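You operate a simulated robot arm through the tools that you are given. There is no shell and no other tool. Be economical: measure what you need, move in short steps, check, and stop when the job is done.

Carry out the task below with a simulated robot arm. There is one attempt and no reset: what you move stays moved.

JOB
Clamp the purple book on the cart, wax its cover with the yellow felt block, then free it.
Fine: wax from the tin, block back in its place; the book stays in the clamp's seat, spine away from the lever. A coat counts when it lies all over at full strength: go over it till it gets no stronger.

It is judged by the outcome, as a careful person would: the job done as asked, and still so three seconds after it is handed in. It fails if anything else is knocked over, pushed out of place, dropped, spilled or broken. A push-on lid holds only when it is set on centred and level and pressed home; a screw cap is set on level and turned clockwise until tight.

ROBOT AND FRAMES
A 6-joint arm with a two-finger parallel gripper, fixed in place. Base frame: the origin is at the foot of the arm, x ahead of it, y to its left, z up; the work surface is at about z = 704. Lengths are in mm, angles in rad, forces in N, time in s.
With the tool pointing down near the work surface it reaches from about 220 to 620 mm from the base axis. Its first joint turns from -1.152 to 1.152 rad. Payload 2.7 kg.
The TCP is the grasp point between the finger pads, 23 mm short of the fingertips. In the tool frame z runs along the fingers and y along their closing line. Largest opening 94 mm; finger width 38, thickness 10; the body of the gripper, 54 by 96 mm, starts 39 mm behind the TCP.
Orientation is told as [roll, pitch, yaw] about the base's x, y, z axes, in that order, counted from this pose: with the fingers straight down and closing along the base's y, the tool's x points along the base's -x, its y along +y and its z along -z.

CONTROLS
- The arm moves only by the tool step_arm. Its argument "deltas" is a list of rows, each an object (a shift or turn left out is 0, a gripper value left out holds the last) with "translation": the shift along the tool's x, y, z in mm, a list of three; "dr": the turn, a rotation vector about the tool's x, y, z in rad, a list of three; "gripper": the closure, from 0 (fully open) to 1 (shut). In form: [{"translation": [tx, ty, tz], "dr": [wx, wy, wz], "gripper": gripper}, ...]. A call has 1 to 10 rows; each row is the pose to reach, as a shift and turn from the pose commanded when the call began, along the tool's axes at that moment. Each row takes 0.2 s and may step no farther than 50 mm and 0.15 rad from the row before; otherwise, or with a gripper value out of range, the whole call is refused. Where a pose cannot be reached the arm comes as near as it can. A force on the tool above 90 N (or 10 N above the force at the start of the call, whichever is more), or a blocked arm, ends the call early, and 0.2 s more pass. The fingers move at their own pace (about 45 mm/s each) and stop on an object; they squeeze with about 43 N. The grip force told is the motor's: it shows also when the fingers shut on nothing. Time passes only in rows, and 0.2 s behind the last, so rows that repeat a pose let the fingers close. It gives the time, the measured TCP pose, the force on the tool (base axes), the opening and the grip force at its end, in the units of the frame above (readings bear some noise), with the torque about the TCP (base axes, N m) and any sound that the robot's microphone picked up, and new pictures: "pictures" is both (left out), scene, wrist or none.
- Cameras (640 x 400 px; columns grow to the right, rows downward): "scene" is fixed at [76.7, -431.4, 1407.8]; the picture's right is [0.77, -0.64, 0.00], its down [-0.35, -0.41, -0.84] and it looks along [0.54, 0.65, -0.54] (base axes); focal length 364 px, centre (320, 200). "wrist" rides on the gripper at [86, 16, -74] in the tool frame; the picture's right is [-0.18, 0.98, 0.00], its down [-0.58, -0.11, -0.81] and it looks along [-0.79, -0.15, 0.59] (tool axes); focal length 243 px, centre (320, 200). There is no depth. A picture from a camera that has moved, and an enlarged one, comes with that camera's place and axes in the base frame and with its lens.
- inspect(camera, box): a new picture of the part [left, top, right, bottom] of that camera's present view, enlarged. No time passes.
- sign_off(): hands the job in; it is judged then, once.

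Work in short steps. Places have to be worked out from the pictures, the camera data and where the tool is seen: move nearer, look again, correct. Check each grasp and each placing, and mend what went wrong. You have 120 turns and 200 pictures in all, those below and enlarged ones among them. Open the gripper and draw the arm clear of the work before you hand the job in, unless the task says otherwise; then end with one line.

The tools are called after "Emit:" as a command line: name --argument value ..., lists and objects as JSON in quotes. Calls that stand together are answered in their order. step_arm: Moves the arm, as the interface text tells. Its arguments: {"type":"object","properties":{"deltas":{"type":"array","items":{"type":"object","properties":{"translation":{"type":"array","items":{"type":"number"}},"dr":{"type":"array","items":{"type":"number"}},"gripper":{"type":"number"}}}},"pictures":{"type":"string","enum":["both","scene","wrist","none"]}},"required":["deltas"]} The other tools are called the same way: inspect (camera, box) takes an enlarged picture of a part of a camera's view; sign_off () hands the job in.

At the start:

```text
time: 0.0
position: [401.8, 69.8, 1066.3]
ee_rot: [0.0, 0.0, 0.0]
wrist_force: [0.2, 0.9, 0.0]
torque: [0.0, 0.01, 0.0]
grip_width: 93.9
gripper_force: 0.0
```

scene: 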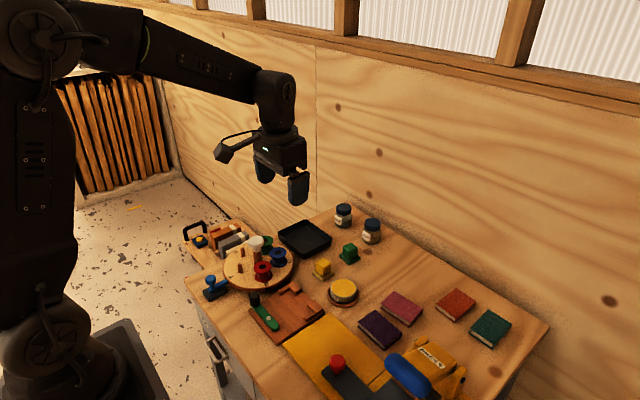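
wrist: 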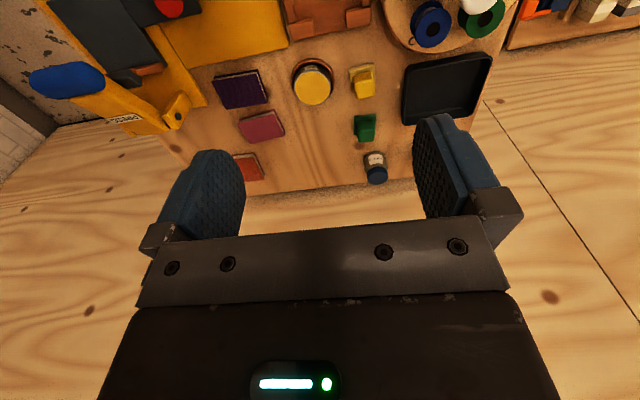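

I'll begin by enlarging the work area to identify the clamp, book, tin and felt block.

Emit:
inspect --camera "scene" --box '[180, 200, 380, 325]'

Emit:
inspect --camera "scene" --box '[300, 260, 524, 400]'

Emit:
inspect --camera "wrist" --box '[20, 0, 340, 200]'

```text
3.20 times, centred on (280, 262) of scene
camera zoom: at [76.7, -431.4, 1407.8], right [0.77, -0.64, 0.0], down [-0.35, -0.41, -0.84], along [0.54, 0.65, -0.54], focal length 1165 px, centre (448, 0)
```

zoom: 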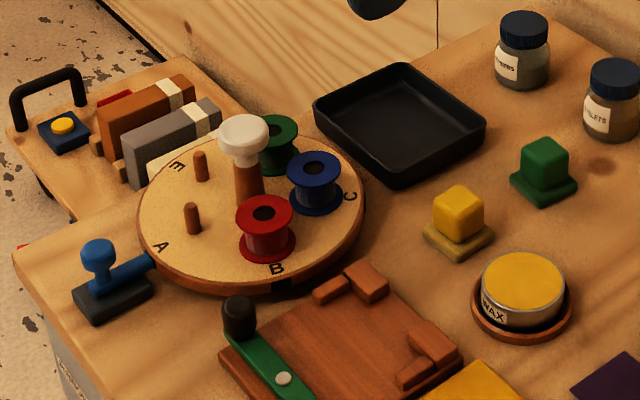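

```text
2.86 times, centred on (412, 330) of scene
camera zoom: at [76.7, -431.4, 1407.8], right [0.77, -0.64, 0.0], down [-0.35, -0.41, -0.84], along [0.54, 0.65, -0.54], focal length 1040 px, centre (57, -171)
```

zoom: 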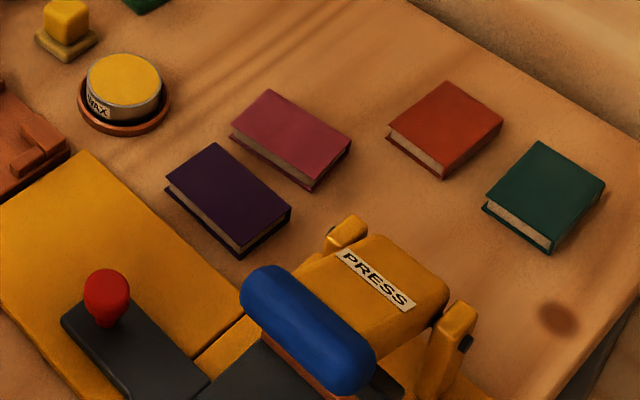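

```text
2.00 times, centred on (180, 100) of wrist
camera zoom: at [314.1, 85.8, 1141.8], right [0.18, 0.98, 0.0], down [0.58, -0.11, 0.81], along [0.79, -0.15, -0.59], focal length 485 px, centre (600, 400)
```

zoom: 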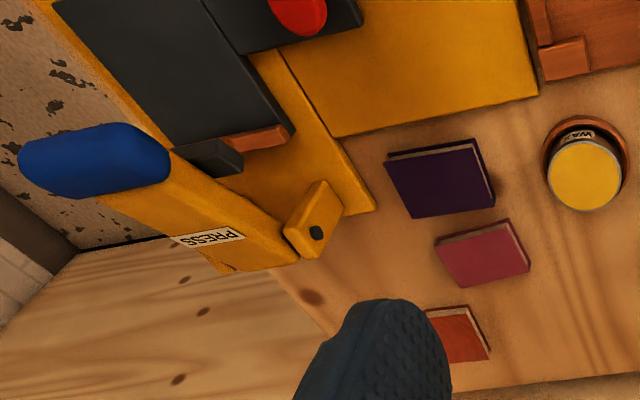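

The clamp is probably the red-brown board with the green lever, near (384, 64). The tin is near (527, 25), the yellow block near (544, 125) and the purple book near (522, -104). I'll move lower for a closer look.

Emit:
step_arm --deltas '[{"translation": [20, -3, 40]}, {"translation": [40, -6, 80]}, {"translation": [60, -10, 120]}, {"translation": [60, -10, 120]}]' --pictures "wrist"

Emit:
inspect --camera "wrist" --box '[140, 0, 460, 200]'

Emit:
inspect --camera "scene" --box '[235, 255, 365, 345]'

```text
time: 1.0
position: [341.9, 60.7, 945.4]
ee_rot: [0.0, 0.0, 0.0]
wrist_force: [0.6, 1.0, 0.3]
torque: [0.01, -0.01, -0.02]
grip_width: 94.0
gripper_force: 0.1
camera wrist: at [254.3, 76.7, 1019.7], right [0.18, 0.98, 0.0], down [0.58, -0.11, 0.81], along [0.79, -0.15, -0.59], focal length 243 px, centre (320, 200)
```

wrist: 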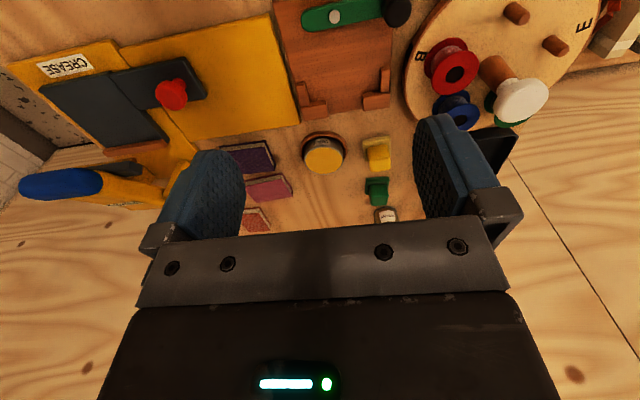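

```text
2.00 times, centred on (300, 100) of wrist
camera zoom: at [254.3, 76.7, 1019.7], right [0.18, 0.98, 0.0], down [0.58, -0.11, 0.81], along [0.79, -0.15, -0.59], focal length 485 px, centre (360, 400)
```

zoom: 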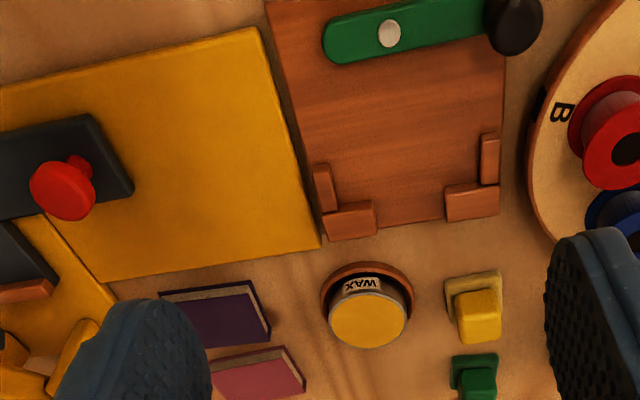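

```text
4.44 times, centred on (300, 300) of scene
camera zoom: at [76.7, -431.4, 1407.8], right [0.77, -0.64, 0.0], down [-0.35, -0.41, -0.84], along [0.54, 0.65, -0.54], focal length 1619 px, centre (409, -244)
```

zoom: 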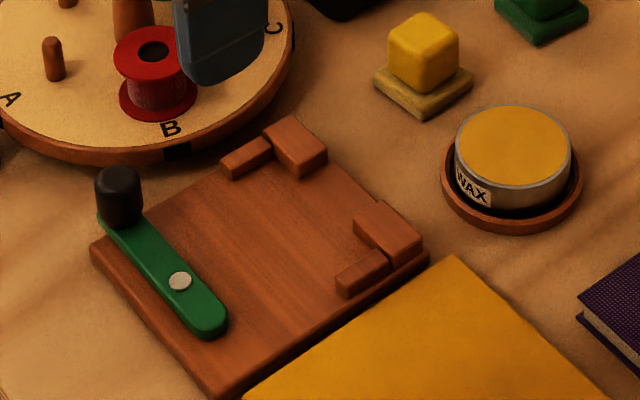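

The purple book looks about 58 × 78 mm with pages showing on the robot side. I'll move above it to find the spine and get its exact position.

Emit:
step_arm --deltas '[{"translation": [-26, -32, 9]}, {"translation": [-52, -64, 18]}, {"translation": [-78, -96, 27]}, {"translation": [-104, -128, 36]}, {"translation": [-128, -157, 45]}, {"translation": [-128, -157, 45]}]' --pictures "wrist"

Emit:
inspect --camera "wrist" --box '[240, 40, 400, 140]'

Emit:
inspect --camera "scene" --box '[340, 295, 436, 355]'

```text
time: 2.4
position: [467.7, -98.7, 900.1]
ee_rot: [0.002, 0.0, 0.0]
wrist_force: [0.7, 0.1, -0.1]
torque: [-0.04, 0.01, -0.02]
grip_width: 94.1
gripper_force: 0.0
camera wrist: at [380.0, -83.0, 975.6], right [0.18, 0.98, 0.0], down [0.58, -0.11, 0.81], along [0.79, -0.15, -0.59], focal length 243 px, centre (320, 200)
```

wrist: 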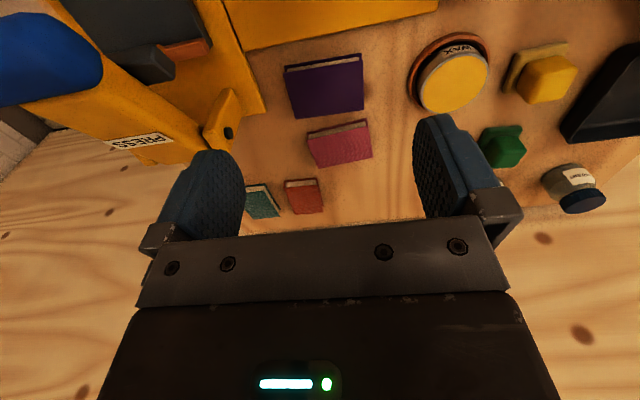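

```text
4.00 times, centred on (320, 90) of wrist
camera zoom: at [380.0, -83.0, 975.6], right [0.18, 0.98, 0.0], down [0.58, -0.11, 0.81], along [0.79, -0.15, -0.59], focal length 970 px, centre (320, 640)
```

zoom: 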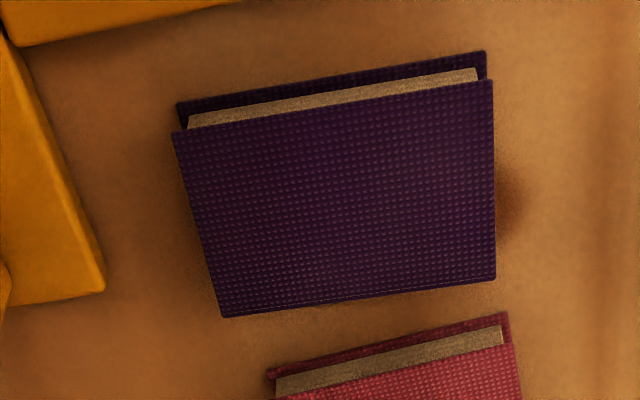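

```text
6.67 times, centred on (388, 325) of scene
camera zoom: at [76.7, -431.5, 1407.8], right [0.77, -0.64, 0.0], down [-0.35, -0.41, -0.84], along [0.54, 0.65, -0.54], focal length 2428 px, centre (-133, -633)
```

zoom: 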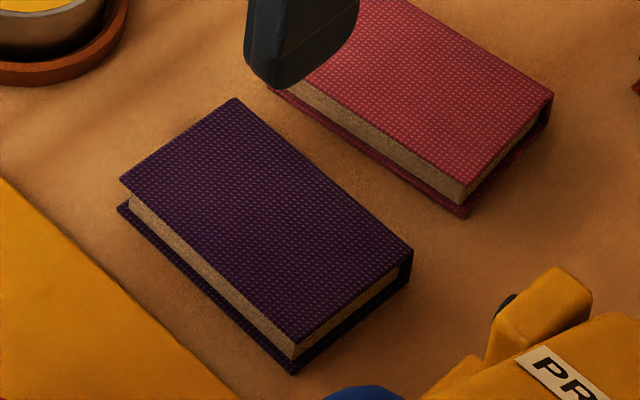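

The spine is on the far (+x) side, so the book only needs shifting, not turning. It's centred near (521, -103) with yaw about -0.03. I'll turn the tool -90° so it grips across the book's short side, and move over it.

Emit:
step_arm --deltas '[{"translation": [-6, 0, 0], "dr": [0, 0, 0.15]}, {"translation": [-12, -1, 0], "dr": [0, 0, 0.3]}, {"translation": [-18, -2, 0], "dr": [0, 0, 0.45]}, {"translation": [-24, -3, 0], "dr": [0, 0, 0.6]}, {"translation": [-30, -3, 0], "dr": [0, 0, 0.75]}, {"translation": [-36, -4, 0], "dr": [0, 0, 0.9]}, {"translation": [-42, -4, 0], "dr": [0, 0, 1.05]}, {"translation": [-48, -4, 0], "dr": [0, 0, 1.2]}, {"translation": [-52, -4, 0], "dr": [0, 0, 1.35]}, {"translation": [-53, -4, 0], "dr": [0, 0, 1.5]}]' --pictures "none"

Emit:
step_arm --deltas '[{"translation": [0, 0, 40], "dr": [0, 0, 0.1]}, {"translation": [0, 0, 70], "dr": [0, 0, 0.1]}, {"translation": [0, 0, 70], "dr": [0, 0, 0.1]}]' --pictures "both"

```text
time: 4.6
position: [522.7, -102.2, 901.5]
ee_rot: [0.0, 0.0, -1.503]
wrist_force: [-0.1, 0.3, 0.1]
torque: [0.01, -0.03, -0.02]
grip_width: 93.8
gripper_force: 0.1
```

```text
time: 5.4
position: [523.0, -101.5, 832.6]
ee_rot: [-0.001, 0.0, -1.6]
wrist_force: [-0.1, 0.3, -0.3]
torque: [-0.03, 0.0, 0.02]
grip_width: 93.7
gripper_force: 0.0
camera wrist: at [539.0, -15.9, 907.9], right [0.98, -0.21, 0.0], down [-0.13, -0.58, 0.81], along [-0.17, -0.79, -0.59], focal length 243 px, centre (320, 200)
```

scene: 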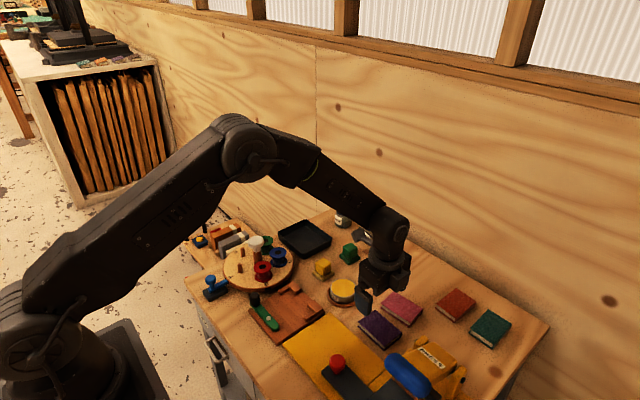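
wrist: 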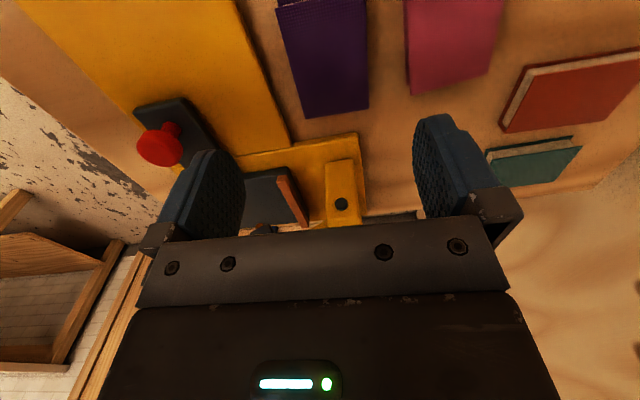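

The book sits between the fingers, with the pink book and yellow board close on either side. I'll narrow the opening to about 66 mm, go lower and check clearance.

Emit:
step_arm --deltas '[{"translation": [0, 0, 30], "gripper": 0.3}, {"translation": [0, 1, 60], "gripper": 0.3}, {"translation": [0, 1, 70], "gripper": 0.3}, {"translation": [0, 1, 70], "gripper": 0.3}]' --pictures "both"

Emit:
inspect --camera "scene" --box '[330, 265, 426, 355]'

```text
time: 6.4
position: [522.6, -101.7, 762.4]
ee_rot: [0.0, 0.0, -1.6]
wrist_force: [-0.3, -0.9, -0.1]
torque: [-0.02, 0.02, 0.02]
grip_width: 65.8
gripper_force: 0.0
camera wrist: at [540.6, -15.9, 836.6], right [0.98, -0.21, 0.0], down [-0.13, -0.58, 0.81], along [-0.17, -0.79, -0.59], focal length 243 px, centre (320, 200)
```

scene: 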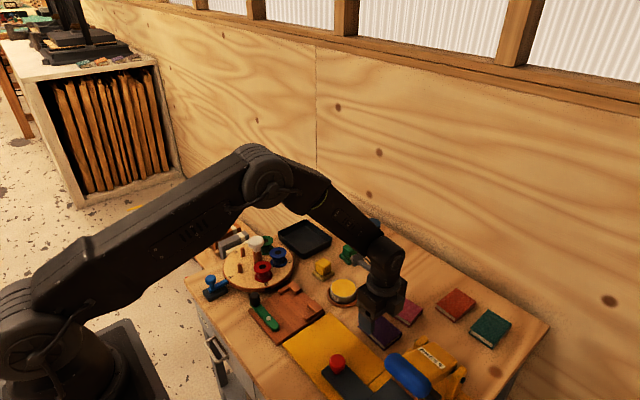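
wrist: 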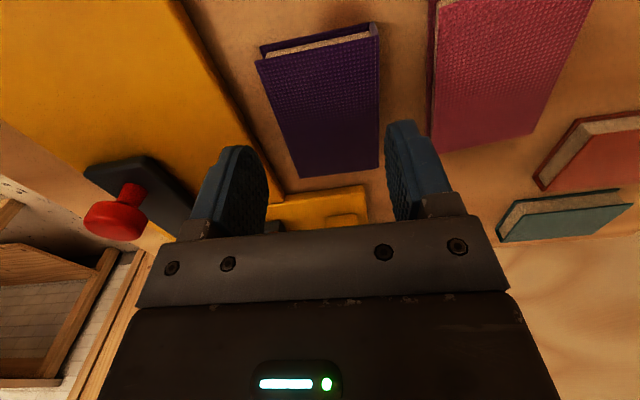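

```text
4.44 times, centred on (378, 310) of scene
camera zoom: at [76.7, -431.4, 1407.8], right [0.77, -0.64, 0.0], down [-0.35, -0.41, -0.84], along [0.54, 0.65, -0.54], focal length 1619 px, centre (62, -289)
```

zoom: 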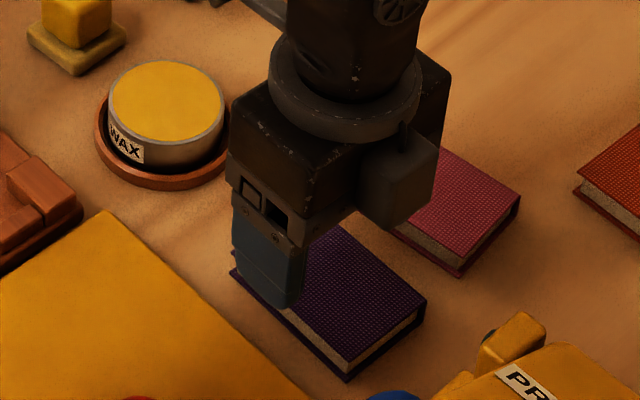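

The book is about 6 mm further in +x than the TCP, so I'll shift, descend and grip it.

Emit:
step_arm --deltas '[{"translation": [1, 6, 0]}, {"translation": [1, 6, 18]}, {"translation": [1, 6, 31]}, {"translation": [1, 6, 31]}]' --pictures "both"

Emit:
inspect --camera "wrist" --box '[200, 0, 440, 220]'

```text
time: 7.4
position: [531.0, -101.1, 729.4]
ee_rot: [0.0, -0.001, -1.601]
wrist_force: [-0.3, 0.1, 0.1]
torque: [0.04, -0.02, -0.01]
grip_width: 65.6
gripper_force: 0.1
camera wrist: at [547.4, -14.9, 804.9], right [0.98, -0.21, 0.0], down [-0.13, -0.58, 0.81], along [-0.17, -0.79, -0.59], focal length 243 px, centre (320, 200)
```

scene: 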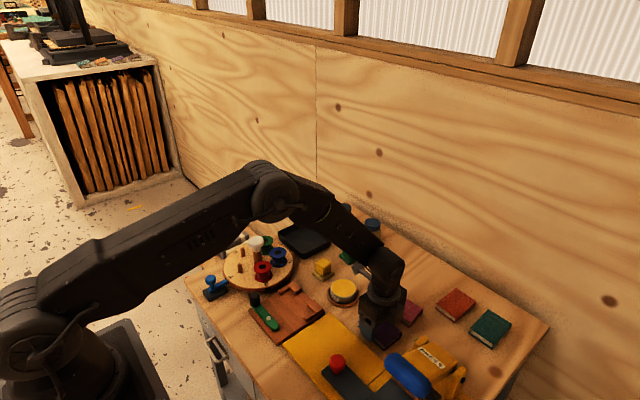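
wrist: 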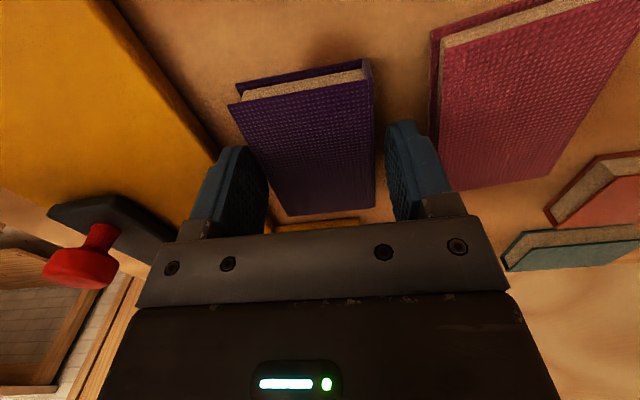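

```text
1.82 times, centred on (320, 110) of wrist
camera zoom: at [547.4, -14.9, 804.9], right [0.98, -0.21, 0.0], down [-0.13, -0.58, 0.81], along [-0.17, -0.79, -0.59], focal length 441 px, centre (320, 364)
```

zoom: 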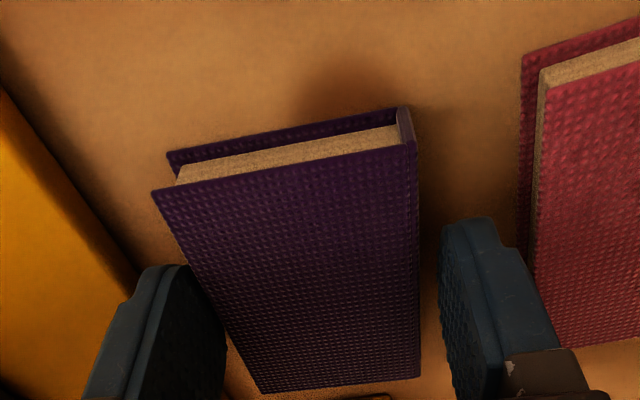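

The fingers straddle the book and the spine is on the right (+x). Closing the gripper.

Emit:
step_arm --deltas '[{"gripper": 0.5}, {"gripper": 0.6}, {"gripper": 0.6}]' --pictures "wrist"

```text
time: 8.2
position: [530.0, -101.1, 730.2]
ee_rot: [0.0, -0.001, -1.6]
wrist_force: [0.0, -0.4, 1.1]
torque: [-0.03, 0.04, -0.03]
grip_width: 56.9
gripper_force: 42.9
camera wrist: at [547.3, -14.8, 805.1], right [0.98, -0.21, 0.0], down [-0.13, -0.58, 0.81], along [-0.17, -0.79, -0.59], focal length 243 px, centre (320, 200)
```

wrist: 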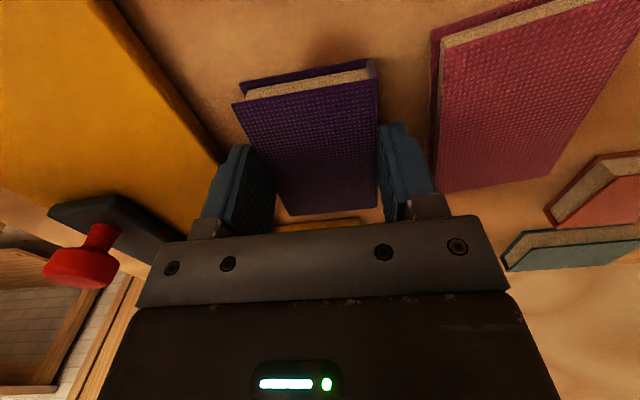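

It's gripped at 56.9 mm. I'll lift it and carry it toward the clamp, stopping high to look.

Emit:
step_arm --deltas '[{"translation": [0, 0, -40]}, {"translation": [0, 0, -80]}, {"translation": [10, -8, -120]}, {"translation": [45, -34, -125]}, {"translation": [80, -60, -125], "dr": [0, 0, -0.01]}, {"translation": [115, -87, -125], "dr": [0, 0, -0.02]}, {"translation": [145, -110, -125], "dr": [0, 0, -0.03]}, {"translation": [172, -131, -125], "dr": [0, 0, -0.03]}, {"translation": [172, -131, -125], "dr": [0, 0, -0.03]}]' --pictures "both"

Emit:
inspect --camera "scene" --box '[230, 210, 380, 350]'

Emit:
inspect --camera "wrist" --box '[160, 0, 480, 220]'

```text
time: 10.2
position: [403.2, 76.9, 854.7]
ee_rot: [0.0, 0.0, -1.571]
wrist_force: [0.4, -1.0, -1.2]
torque: [-0.01, 0.01, 0.02]
grip_width: 56.7
gripper_force: 43.4
camera wrist: at [418.8, 163.0, 929.9], right [0.98, -0.18, 0.0], down [-0.11, -0.58, 0.81], along [-0.15, -0.79, -0.59], focal length 243 px, centre (320, 200)
```

scene: 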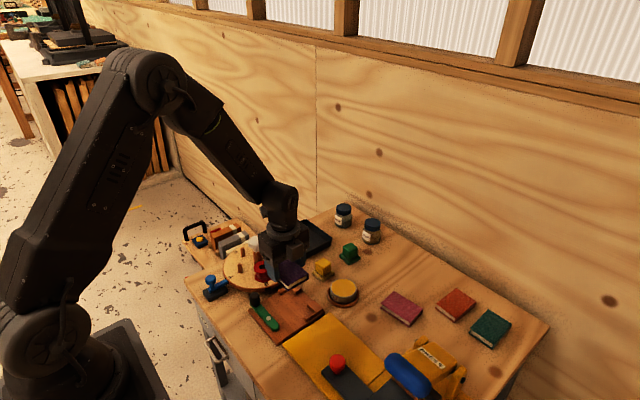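
wrist: 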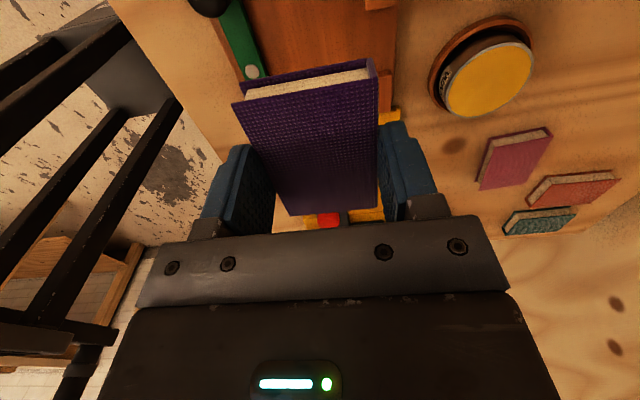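

```text
2.86 times, centred on (305, 280) of scene
camera zoom: at [76.7, -431.4, 1407.8], right [0.77, -0.64, 0.0], down [-0.35, -0.41, -0.84], along [0.54, 0.65, -0.54], focal length 1040 px, centre (363, -29)
```

zoom: 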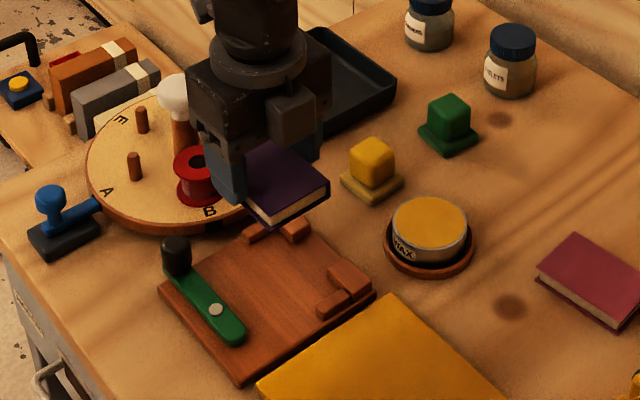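

```text
1.82 times, centred on (320, 110) of wrist
camera zoom: at [418.8, 163.0, 929.9], right [0.98, -0.18, 0.0], down [-0.11, -0.58, 0.81], along [-0.15, -0.79, -0.59], focal length 441 px, centre (320, 364)
```

zoom: 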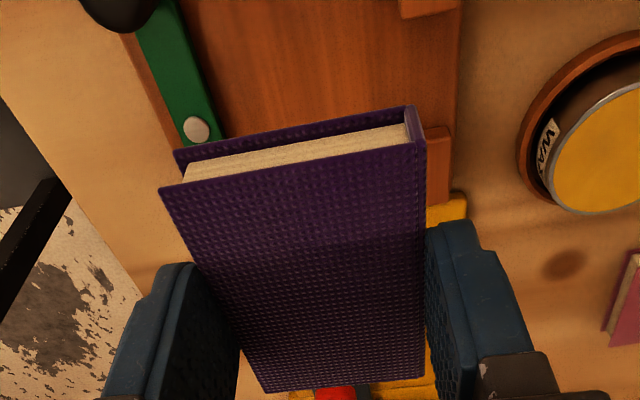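

I need a clear view of the seat, so I'll go up and back a little so the clamp shows above the held book.

Emit:
step_arm --deltas '[{"translation": [20, 0, -40]}, {"translation": [40, 0, -80]}, {"translation": [45, 0, -90]}, {"translation": [45, 0, -90]}]' --pictures "none"

Emit:
inspect --camera "wrist" --box '[200, 0, 440, 120]'

```text
time: 11.2
position: [405.4, 118.7, 946.9]
ee_rot: [0.001, 0.0, -1.57]
wrist_force: [-0.4, 0.5, -0.9]
torque: [0.02, -0.03, 0.0]
grip_width: 56.6
gripper_force: 43.0
```

```text
2.67 times, centred on (320, 60) of wrist
camera zoom: at [419.3, 205.8, 1021.3], right [0.98, -0.18, 0.0], down [-0.11, -0.58, 0.81], along [-0.15, -0.79, -0.59], focal length 647 px, centre (320, 573)
```

zoom: 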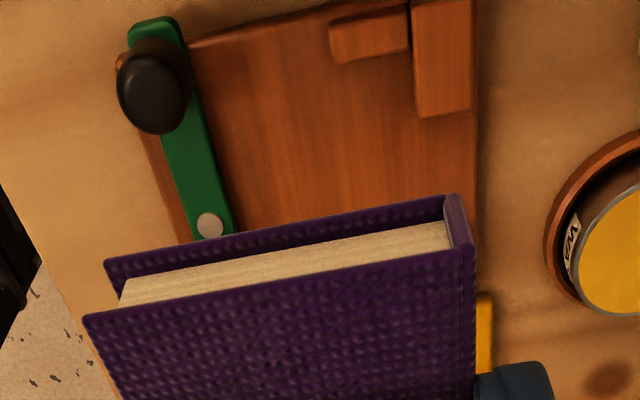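

From two views I judge the seat's back face at x≈438, the side stops at y≈27 and 124, and the gap between the back stops at y≈52–99. I'll lower to just above it and compare directly.

Emit:
step_arm --deltas '[{"translation": [-20, 1, 40]}, {"translation": [-42, 2, 80]}, {"translation": [-42, 2, 120]}, {"translation": [-42, 2, 160]}, {"translation": [-42, 2, 172]}, {"translation": [-42, 2, 172]}]' --pictures "none"

Emit:
inspect --camera "wrist" --box '[200, 0, 440, 220]'

Emit:
inspect --camera "scene" --box '[245, 260, 345, 345]'

```text
time: 12.6
position: [406.1, 77.6, 772.3]
ee_rot: [-0.001, -0.001, -1.57]
wrist_force: [1.2, -0.7, -0.4]
torque: [0.0, 0.0, -0.04]
grip_width: 56.8
gripper_force: 42.6
```

```text
1.82 times, centred on (320, 110) of wrist
camera zoom: at [420.5, 164.5, 847.9], right [0.98, -0.18, 0.0], down [-0.11, -0.58, 0.81], along [-0.15, -0.79, -0.59], focal length 441 px, centre (320, 364)
```

zoom: 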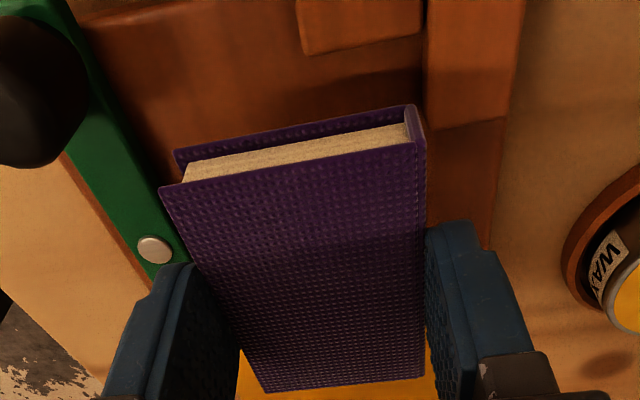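

```text
4.71 times, centred on (295, 302) of scene
camera zoom: at [76.7, -431.4, 1407.8], right [0.77, -0.64, 0.0], down [-0.35, -0.41, -0.84], along [0.54, 0.65, -0.54], focal length 1714 px, centre (438, -282)
```

zoom: 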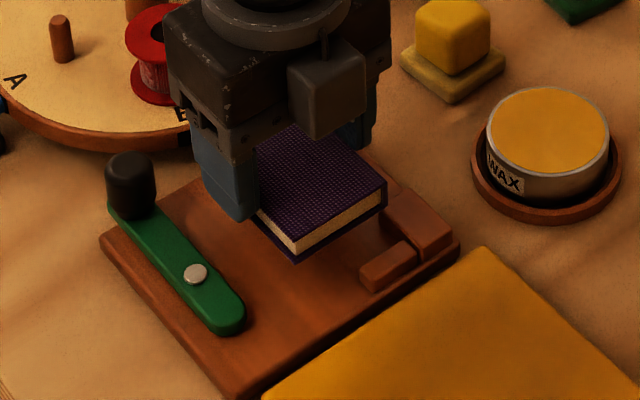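

The alignment looks plausible. I'll zoom the scene view tighter to check the book's -y edge against the left stop.

Emit:
inspect --camera "scene" --box '[280, 280, 344, 320]'

```text
10.00 times, centred on (312, 300) of scene
camera zoom: at [76.7, -431.4, 1407.8], right [0.77, -0.64, 0.0], down [-0.35, -0.41, -0.84], along [0.54, 0.65, -0.54], focal length 3642 px, centre (400, -800)
```

zoom: 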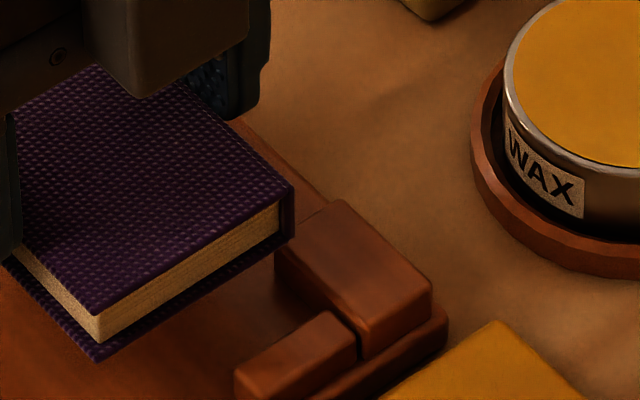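

The book's -y edge is about 4–6 mm inside the left stop and the spine about 3 mm short of the back face. I'll nudge +1.5 mm in x and -1.5 mm in y, then go down in small steps, watching the force.

Emit:
step_arm --deltas '[{"translation": [-1.5, 2, 0]}, {"translation": [-1.5, 2, 15]}, {"translation": [-1.5, 2, 22]}, {"translation": [-1.5, 2, 26]}, {"translation": [-1.5, 2, 26]}]' --pictures "none"

Emit:
inspect --camera "scene" --box '[260, 265, 340, 325]'

Emit:
inspect --camera "wrist" --box '[200, 0, 440, 220]'

```text
time: 13.8
position: [406.9, 75.9, 748.7]
ee_rot: [0.0, 0.001, -1.568]
wrist_force: [0.6, 0.1, -0.1]
torque: [0.02, -0.03, -0.01]
grip_width: 56.9
gripper_force: 42.3
```

```text
6.67 times, centred on (300, 295) of scene
camera zoom: at [76.7, -431.4, 1407.8], right [0.77, -0.64, 0.0], down [-0.35, -0.41, -0.84], along [0.54, 0.65, -0.54], focal length 2428 px, centre (453, -433)
```

zoom: 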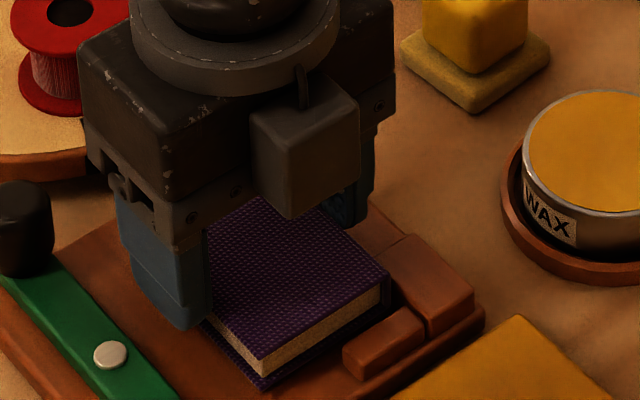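

```text
1.82 times, centred on (320, 110) of wrist
camera zoom: at [422.3, 163.2, 822.8], right [0.98, -0.18, 0.0], down [-0.11, -0.58, 0.81], along [-0.15, -0.79, -0.59], focal length 441 px, centre (320, 364)
```

zoom: 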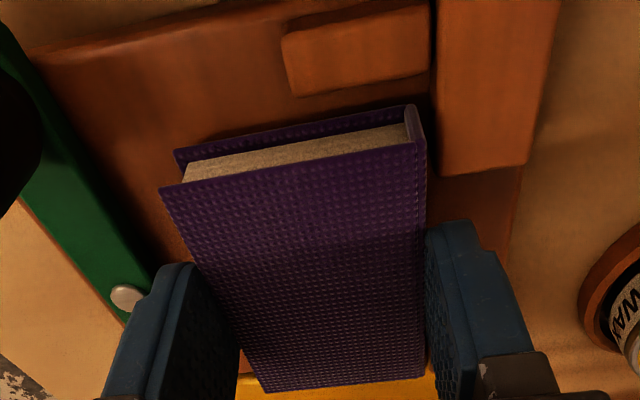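

The book is lined up over the seat with the fingers clear of the back stops. I'll continue down gently until contact.

Emit:
step_arm --deltas '[{"translation": [0, 0.5, 3]}, {"translation": [0, 0.5, 6]}, {"translation": [0, 0.5, 6]}]' --pictures "none"

Emit:
inspect --camera "scene" --box '[260, 265, 340, 325]'

```text
time: 14.6
position: [409.3, 76.5, 742.9]
ee_rot: [-0.001, -0.001, -1.569]
wrist_force: [-6.1, -0.2, 17.2]
torque: [0.0, 0.17, 0.0]
grip_width: 57.1
gripper_force: 43.0
```

```text
6.67 times, centred on (300, 295) of scene
camera zoom: at [76.3, -431.5, 1407.9], right [0.77, -0.64, 0.0], down [-0.35, -0.41, -0.84], along [0.54, 0.65, -0.54], focal length 2428 px, centre (453, -433)
```

zoom: 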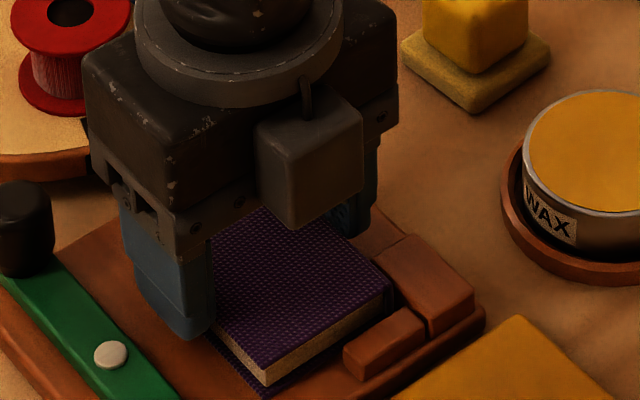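

There's contact at 17 N. I'll check whether the book sits flat on the board or on a stop.

Emit:
inspect --camera "scene" --box '[285, 285, 333, 317]'

Emit:
inspect --camera "wrist" --box '[200, 0, 440, 220]'

```text
12.50 times, centred on (309, 301) of scene
camera zoom: at [76.3, -431.5, 1407.9], right [0.77, -0.64, 0.0], down [-0.35, -0.41, -0.84], along [0.54, 0.65, -0.54], focal length 4552 px, centre (458, -1062)
```

zoom: 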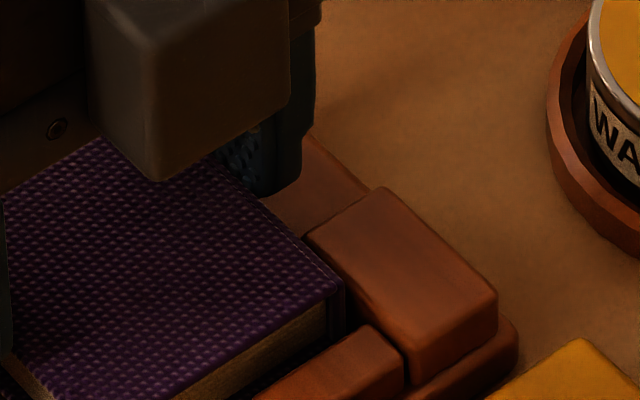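

```text
1.82 times, centred on (320, 110) of wrist
camera zoom: at [423.3, 163.2, 816.9], right [0.98, -0.18, 0.0], down [-0.11, -0.58, 0.81], along [-0.15, -0.79, -0.59], focal length 441 px, centre (320, 364)
```

zoom: 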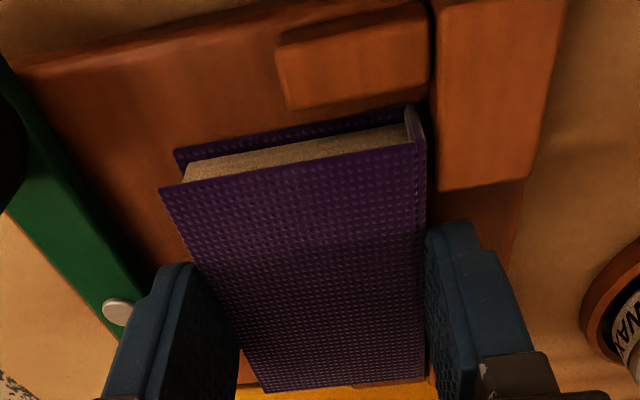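

The book is down between the stops, resting on the board. I'll open a little, lift clear and look.

Emit:
step_arm --deltas '[{"gripper": 0.3}, {"gripper": 0.3}, {"translation": [0, 0, -30], "gripper": 0.3}, {"translation": [0, 0, -80], "gripper": 0.3}, {"translation": [30, 0, -120], "gripper": 0.3}, {"translation": [50, 0, -160], "gripper": 0.3}, {"translation": [50, 0, -200], "gripper": 0.3}, {"translation": [50, 0, -200], "gripper": 0.3}]' --pictures "none"

Emit:
inspect --camera "wrist" --box '[200, 0, 440, 140]'

Emit:
inspect --camera "scene" --box '[245, 260, 345, 345]'

```text
time: 16.4
position: [408.8, 128.3, 943.2]
ee_rot: [-0.001, -0.001, -1.57]
wrist_force: [-0.1, 0.1, -0.4]
torque: [0.0, 0.0, 0.01]
grip_width: 65.7
gripper_force: 0.1
```

```text
2.67 times, centred on (320, 70) of wrist
camera zoom: at [422.9, 214.1, 1018.9], right [0.98, -0.18, 0.0], down [-0.11, -0.58, 0.81], along [-0.15, -0.79, -0.59], focal length 647 px, centre (320, 547)
```

zoom: 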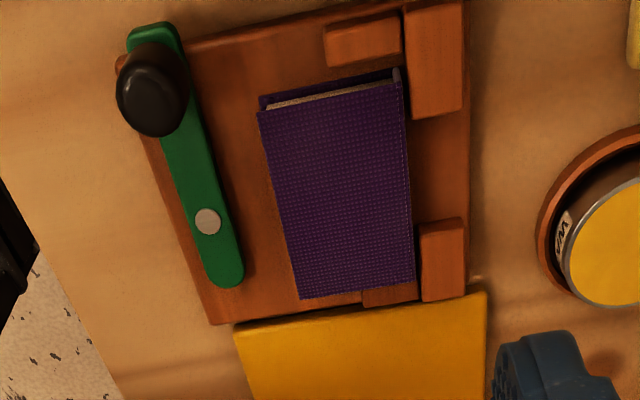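

```text
4.71 times, centred on (295, 302) of scene
camera zoom: at [76.7, -431.4, 1407.8], right [0.77, -0.64, 0.0], down [-0.35, -0.41, -0.84], along [0.54, 0.65, -0.54], focal length 1714 px, centre (438, -282)
```

zoom: 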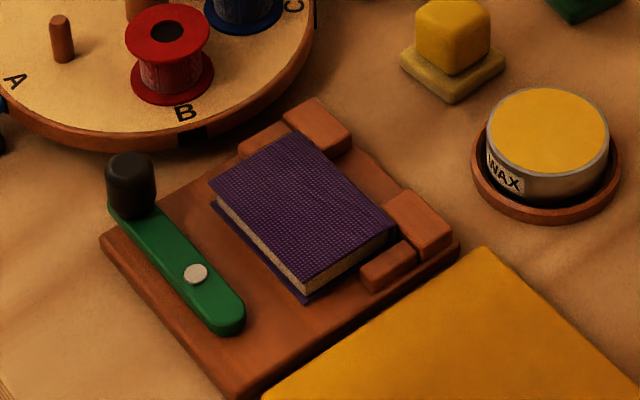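

The book sits well in the seat against the back stops. Next is the lever: pivot about (348, 73), knob about (349, 127). Swinging the knob toward the robot turns the short cam end onto the book's fore-edge. I'll move over the knob to check.

Emit:
step_arm --deltas '[{"translation": [0, -30, 40], "gripper": 0.4}, {"translation": [-1, -60, 80], "gripper": 0.4}, {"translation": [-1, -60, 115], "gripper": 0.4}, {"translation": [-1, -60, 115], "gripper": 0.4}]' --pictures "wrist"

Emit:
inspect --camera "scene" --box '[225, 225, 325, 345]'

```text
time: 17.4
position: [348.5, 128.8, 826.8]
ee_rot: [-0.001, 0.0, -1.569]
wrist_force: [-0.3, 1.0, -0.7]
torque: [0.0, 0.01, 0.01]
grip_width: 56.3
gripper_force: 0.0
camera wrist: at [362.0, 215.2, 901.6], right [0.98, -0.18, 0.0], down [-0.11, -0.58, 0.81], along [-0.15, -0.79, -0.59], focal length 243 px, centre (320, 200)
```

wrist: 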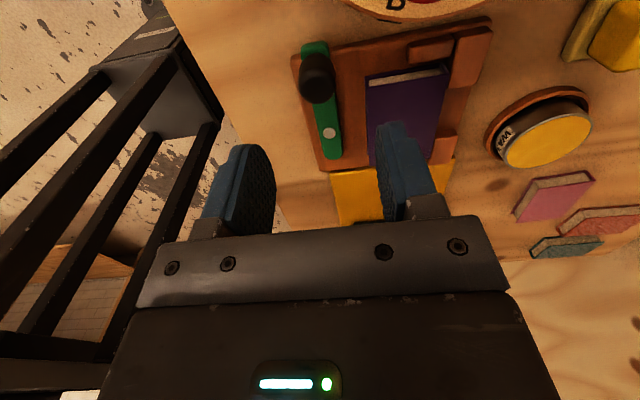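

```text
3.33 times, centred on (275, 285) of scene
camera zoom: at [76.7, -431.4, 1407.8], right [0.77, -0.64, 0.0], down [-0.35, -0.41, -0.84], along [0.54, 0.65, -0.54], focal length 1214 px, centre (470, -83)
```

zoom: 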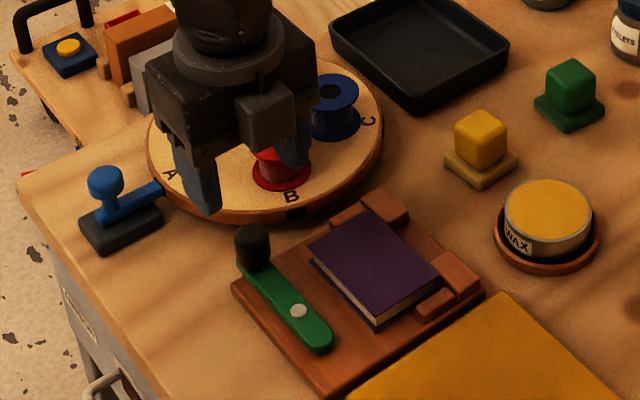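

I'll zoom on the knob to pin down its y position.

Emit:
inspect --camera "wrist" --box '[270, 20, 390, 180]'

```text
2.50 times, centred on (330, 100) of wrist
camera zoom: at [362.0, 215.2, 901.6], right [0.98, -0.18, 0.0], down [-0.11, -0.58, 0.81], along [-0.15, -0.79, -0.59], focal length 606 px, centre (295, 450)
```

zoom: 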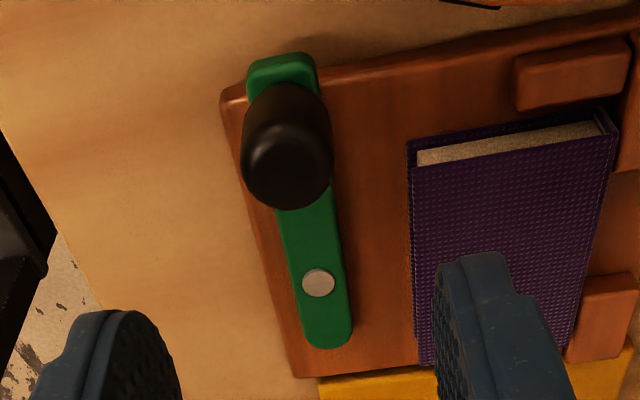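

Solving with the lever top at z≈725, the pivot is at (345, 75) and the knob at (345, 138) with its top at z≈758. I'll straddle the knob loosely with the fingers.

Emit:
step_arm --deltas '[{"translation": [9, -3, 10], "gripper": 0.4}, {"translation": [9, -3, 45], "gripper": 0.4}, {"translation": [9, -3, 70], "gripper": 0.4}, {"translation": [9, -3, 70], "gripper": 0.62}, {"translation": [9, -3, 70], "gripper": 0.62}]' --pictures "wrist"

Emit:
inspect --camera "scene" --box '[225, 245, 325, 345]'

```text
time: 18.6
position: [346.3, 134.5, 755.5]
ee_rot: [0.001, 0.0, -1.569]
wrist_force: [0.0, 0.9, 0.7]
torque: [0.02, 0.04, -0.02]
grip_width: 35.8
gripper_force: 0.0
camera wrist: at [361.1, 221.0, 830.4], right [0.98, -0.18, 0.0], down [-0.11, -0.58, 0.81], along [-0.15, -0.79, -0.59], focal length 243 px, centre (320, 200)
```

wrist: 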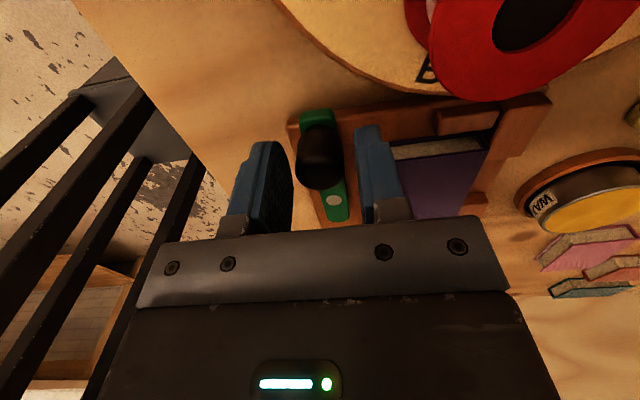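

```text
4.00 times, centred on (275, 295) of scene
camera zoom: at [76.7, -431.4, 1407.8], right [0.77, -0.64, 0.0], down [-0.35, -0.41, -0.84], along [0.54, 0.65, -0.54], focal length 1457 px, centre (500, -180)
```

zoom: 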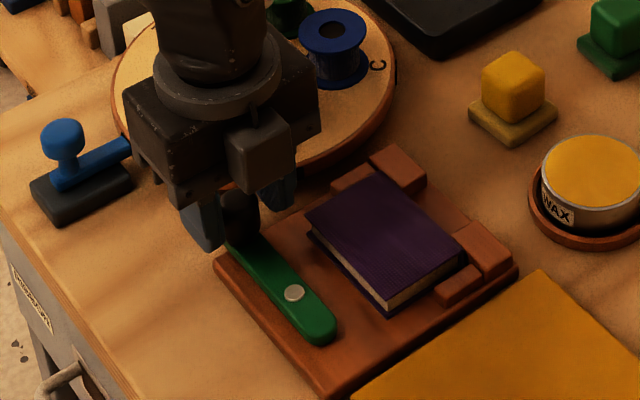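

The knob is between the fingers. I'll swing it along the arc toward the robot, rotating the tool with it, and go half way first.

Emit:
step_arm --deltas '[{"translation": [0, -9.4, 0], "dr": [0, 0, -0.15]}, {"translation": [-2, -18.6, 0], "dr": [0, 0, -0.3]}, {"translation": [-5, -27, 0], "dr": [0, 0, -0.45]}, {"translation": [-10, -35, 0], "dr": [0, 0, -0.6]}, {"translation": [-16, -42.5, 0], "dr": [0, 0, -0.75]}, {"translation": [-16, -42.5, 0], "dr": [0, 0, -0.75]}]' --pictures "wrist"

Emit:
inspect --camera "scene" --box '[225, 245, 325, 345]'

```text
time: 20.0
position: [302.6, 119.7, 756.2]
ee_rot: [0.0, 0.0, -0.819]
wrist_force: [0.0, 0.5, -0.2]
torque: [0.0, 0.0, 0.01]
grip_width: 35.9
gripper_force: 0.0
camera wrist: at [254.5, 192.4, 831.4], right [0.84, 0.54, 0.0], down [0.32, -0.5, 0.81], along [0.43, -0.68, -0.59], focal length 243 px, centre (320, 200)
```

wrist: 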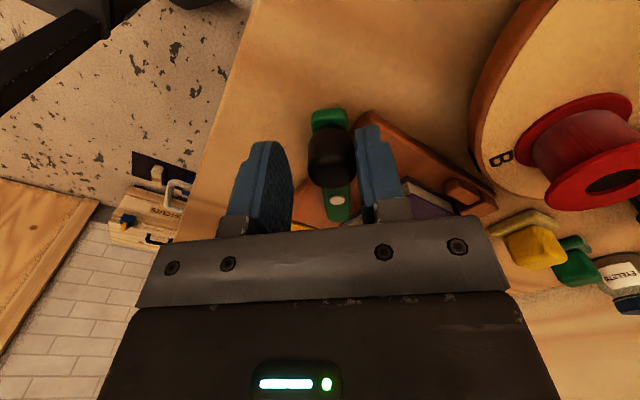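

```text
4.00 times, centred on (275, 295) of scene
camera zoom: at [76.7, -431.4, 1407.8], right [0.77, -0.64, 0.0], down [-0.35, -0.41, -0.84], along [0.54, 0.65, -0.54], focal length 1457 px, centre (500, -180)
```

zoom: 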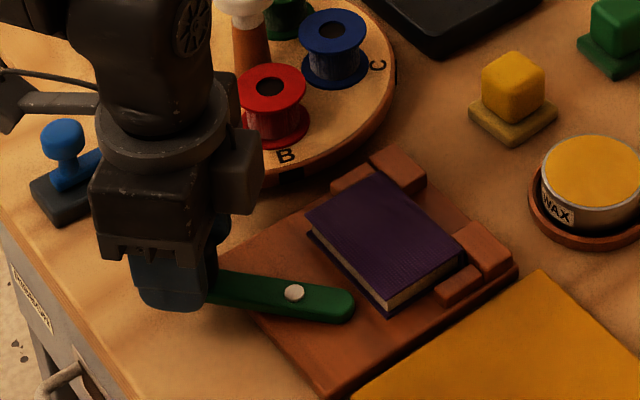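

The lever follows with little resistance. I'll continue the same arc in smaller increments and watch the force.

Emit:
step_arm --deltas '[{"translation": [0, -9.4, 0], "dr": [0, 0, -0.15]}, {"translation": [-2, -18.6, 0], "dr": [0, 0, -0.3]}, {"translation": [-5, -27, 0], "dr": [0, 0, -0.45]}, {"translation": [-10, -35, 0], "dr": [0, 0, -0.6]}, {"translation": [-16, -42.5, 0], "dr": [0, 0, -0.75]}, {"translation": [-16, -42.5, 0], "dr": [0, 0, -0.75]}]' --pictures "wrist"

Emit:
inspect --camera "scene" --box '[225, 245, 325, 345]'

```text
time: 21.4
position: [281.8, 75.9, 757.3]
ee_rot: [0.001, -0.001, -0.069]
wrist_force: [0.3, -0.5, -0.3]
torque: [-0.01, -0.01, 0.02]
grip_width: 35.8
gripper_force: 0.0
camera wrist: at [196.1, 99.0, 832.0], right [0.25, 0.97, 0.0], down [0.57, -0.15, 0.81], along [0.78, -0.2, -0.59], focal length 243 px, centre (320, 200)
```

wrist: 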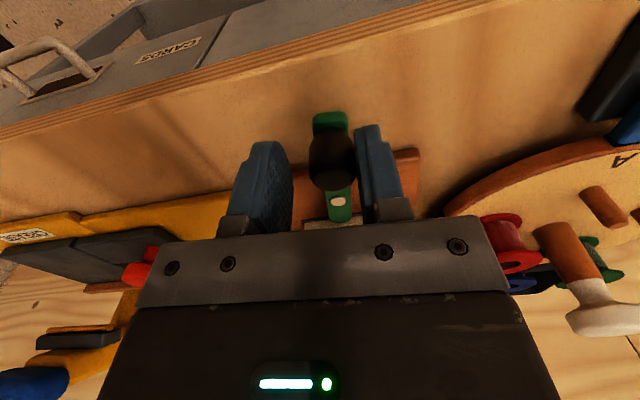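

```text
4.00 times, centred on (275, 295) of scene
camera zoom: at [76.7, -431.4, 1407.8], right [0.77, -0.64, 0.0], down [-0.35, -0.41, -0.84], along [0.54, 0.65, -0.54], focal length 1457 px, centre (500, -180)
```

zoom: 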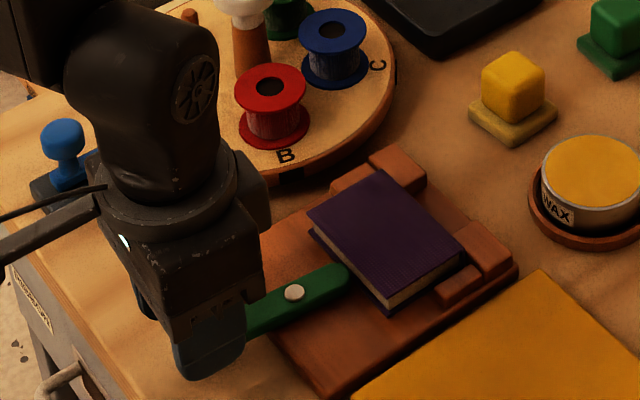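

The tip is almost at the book. I'll swing on in small steps and watch for a reaction force.

Emit:
step_arm --deltas '[{"translation": [0, -3, 0], "dr": [0, 0, -0.05]}, {"translation": [0, -6.3, 0], "dr": [0, 0, -0.1]}, {"translation": [-0.5, -9.4, 0], "dr": [0, 0, -0.15]}, {"translation": [-0.5, -9.4, 0], "dr": [0, 0, -0.15]}]' --pictures "none"

Emit:
inspect --camera "scene" --box '[255, 265, 335, 345]'

```text
time: 22.4
position: [283.3, 67.8, 757.5]
ee_rot: [0.0, 0.001, 0.081]
wrist_force: [0.3, 3.8, -1.5]
torque: [0.07, 0.03, 0.0]
grip_width: 37.5
gripper_force: 2.0
```

```text
5.00 times, centred on (295, 305) of scene
camera zoom: at [76.7, -431.4, 1407.9], right [0.77, -0.64, 0.0], down [-0.35, -0.41, -0.84], along [0.54, 0.65, -0.54], focal length 1821 px, centre (445, -325)
```

zoom: 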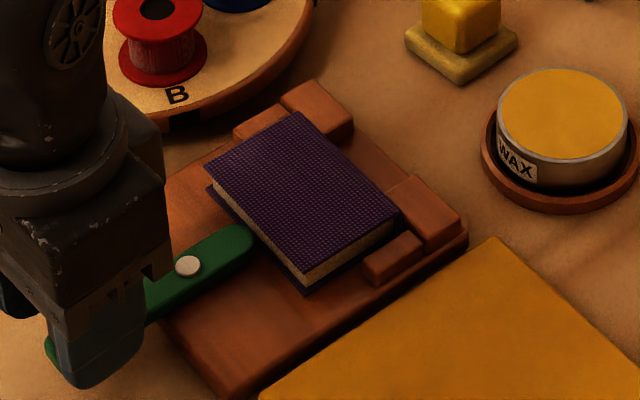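

The tip touches the book with a light reaction (~4 N). I'll press on a bit more to see whether it locks.

Emit:
step_arm --deltas '[{"translation": [0, -3, 0], "dr": [0, 0, -0.05]}, {"translation": [0, -5, 0], "dr": [0, 0, -0.08]}, {"translation": [0, -5, 0], "dr": [0, 0, -0.08]}]' --pictures "none"

Emit:
inspect --camera "scene" --box '[255, 265, 335, 345]'

```text
time: 23.2
position: [284.3, 64.2, 756.4]
ee_rot: [-0.001, -0.002, 0.16]
wrist_force: [2.1, 18.5, 3.5]
torque: [0.48, -0.16, 0.01]
grip_width: 43.5
gripper_force: 8.6
```

```text
5.00 times, centred on (295, 305) of scene
camera zoom: at [76.7, -431.1, 1408.0], right [0.77, -0.64, 0.0], down [-0.35, -0.41, -0.84], along [0.54, 0.65, -0.54], focal length 1821 px, centre (445, -325)
```

zoom: 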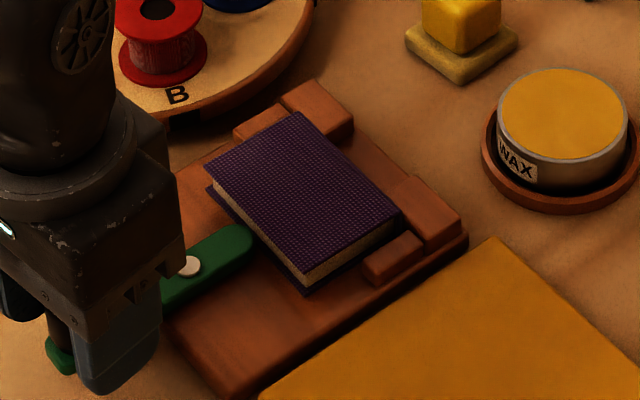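

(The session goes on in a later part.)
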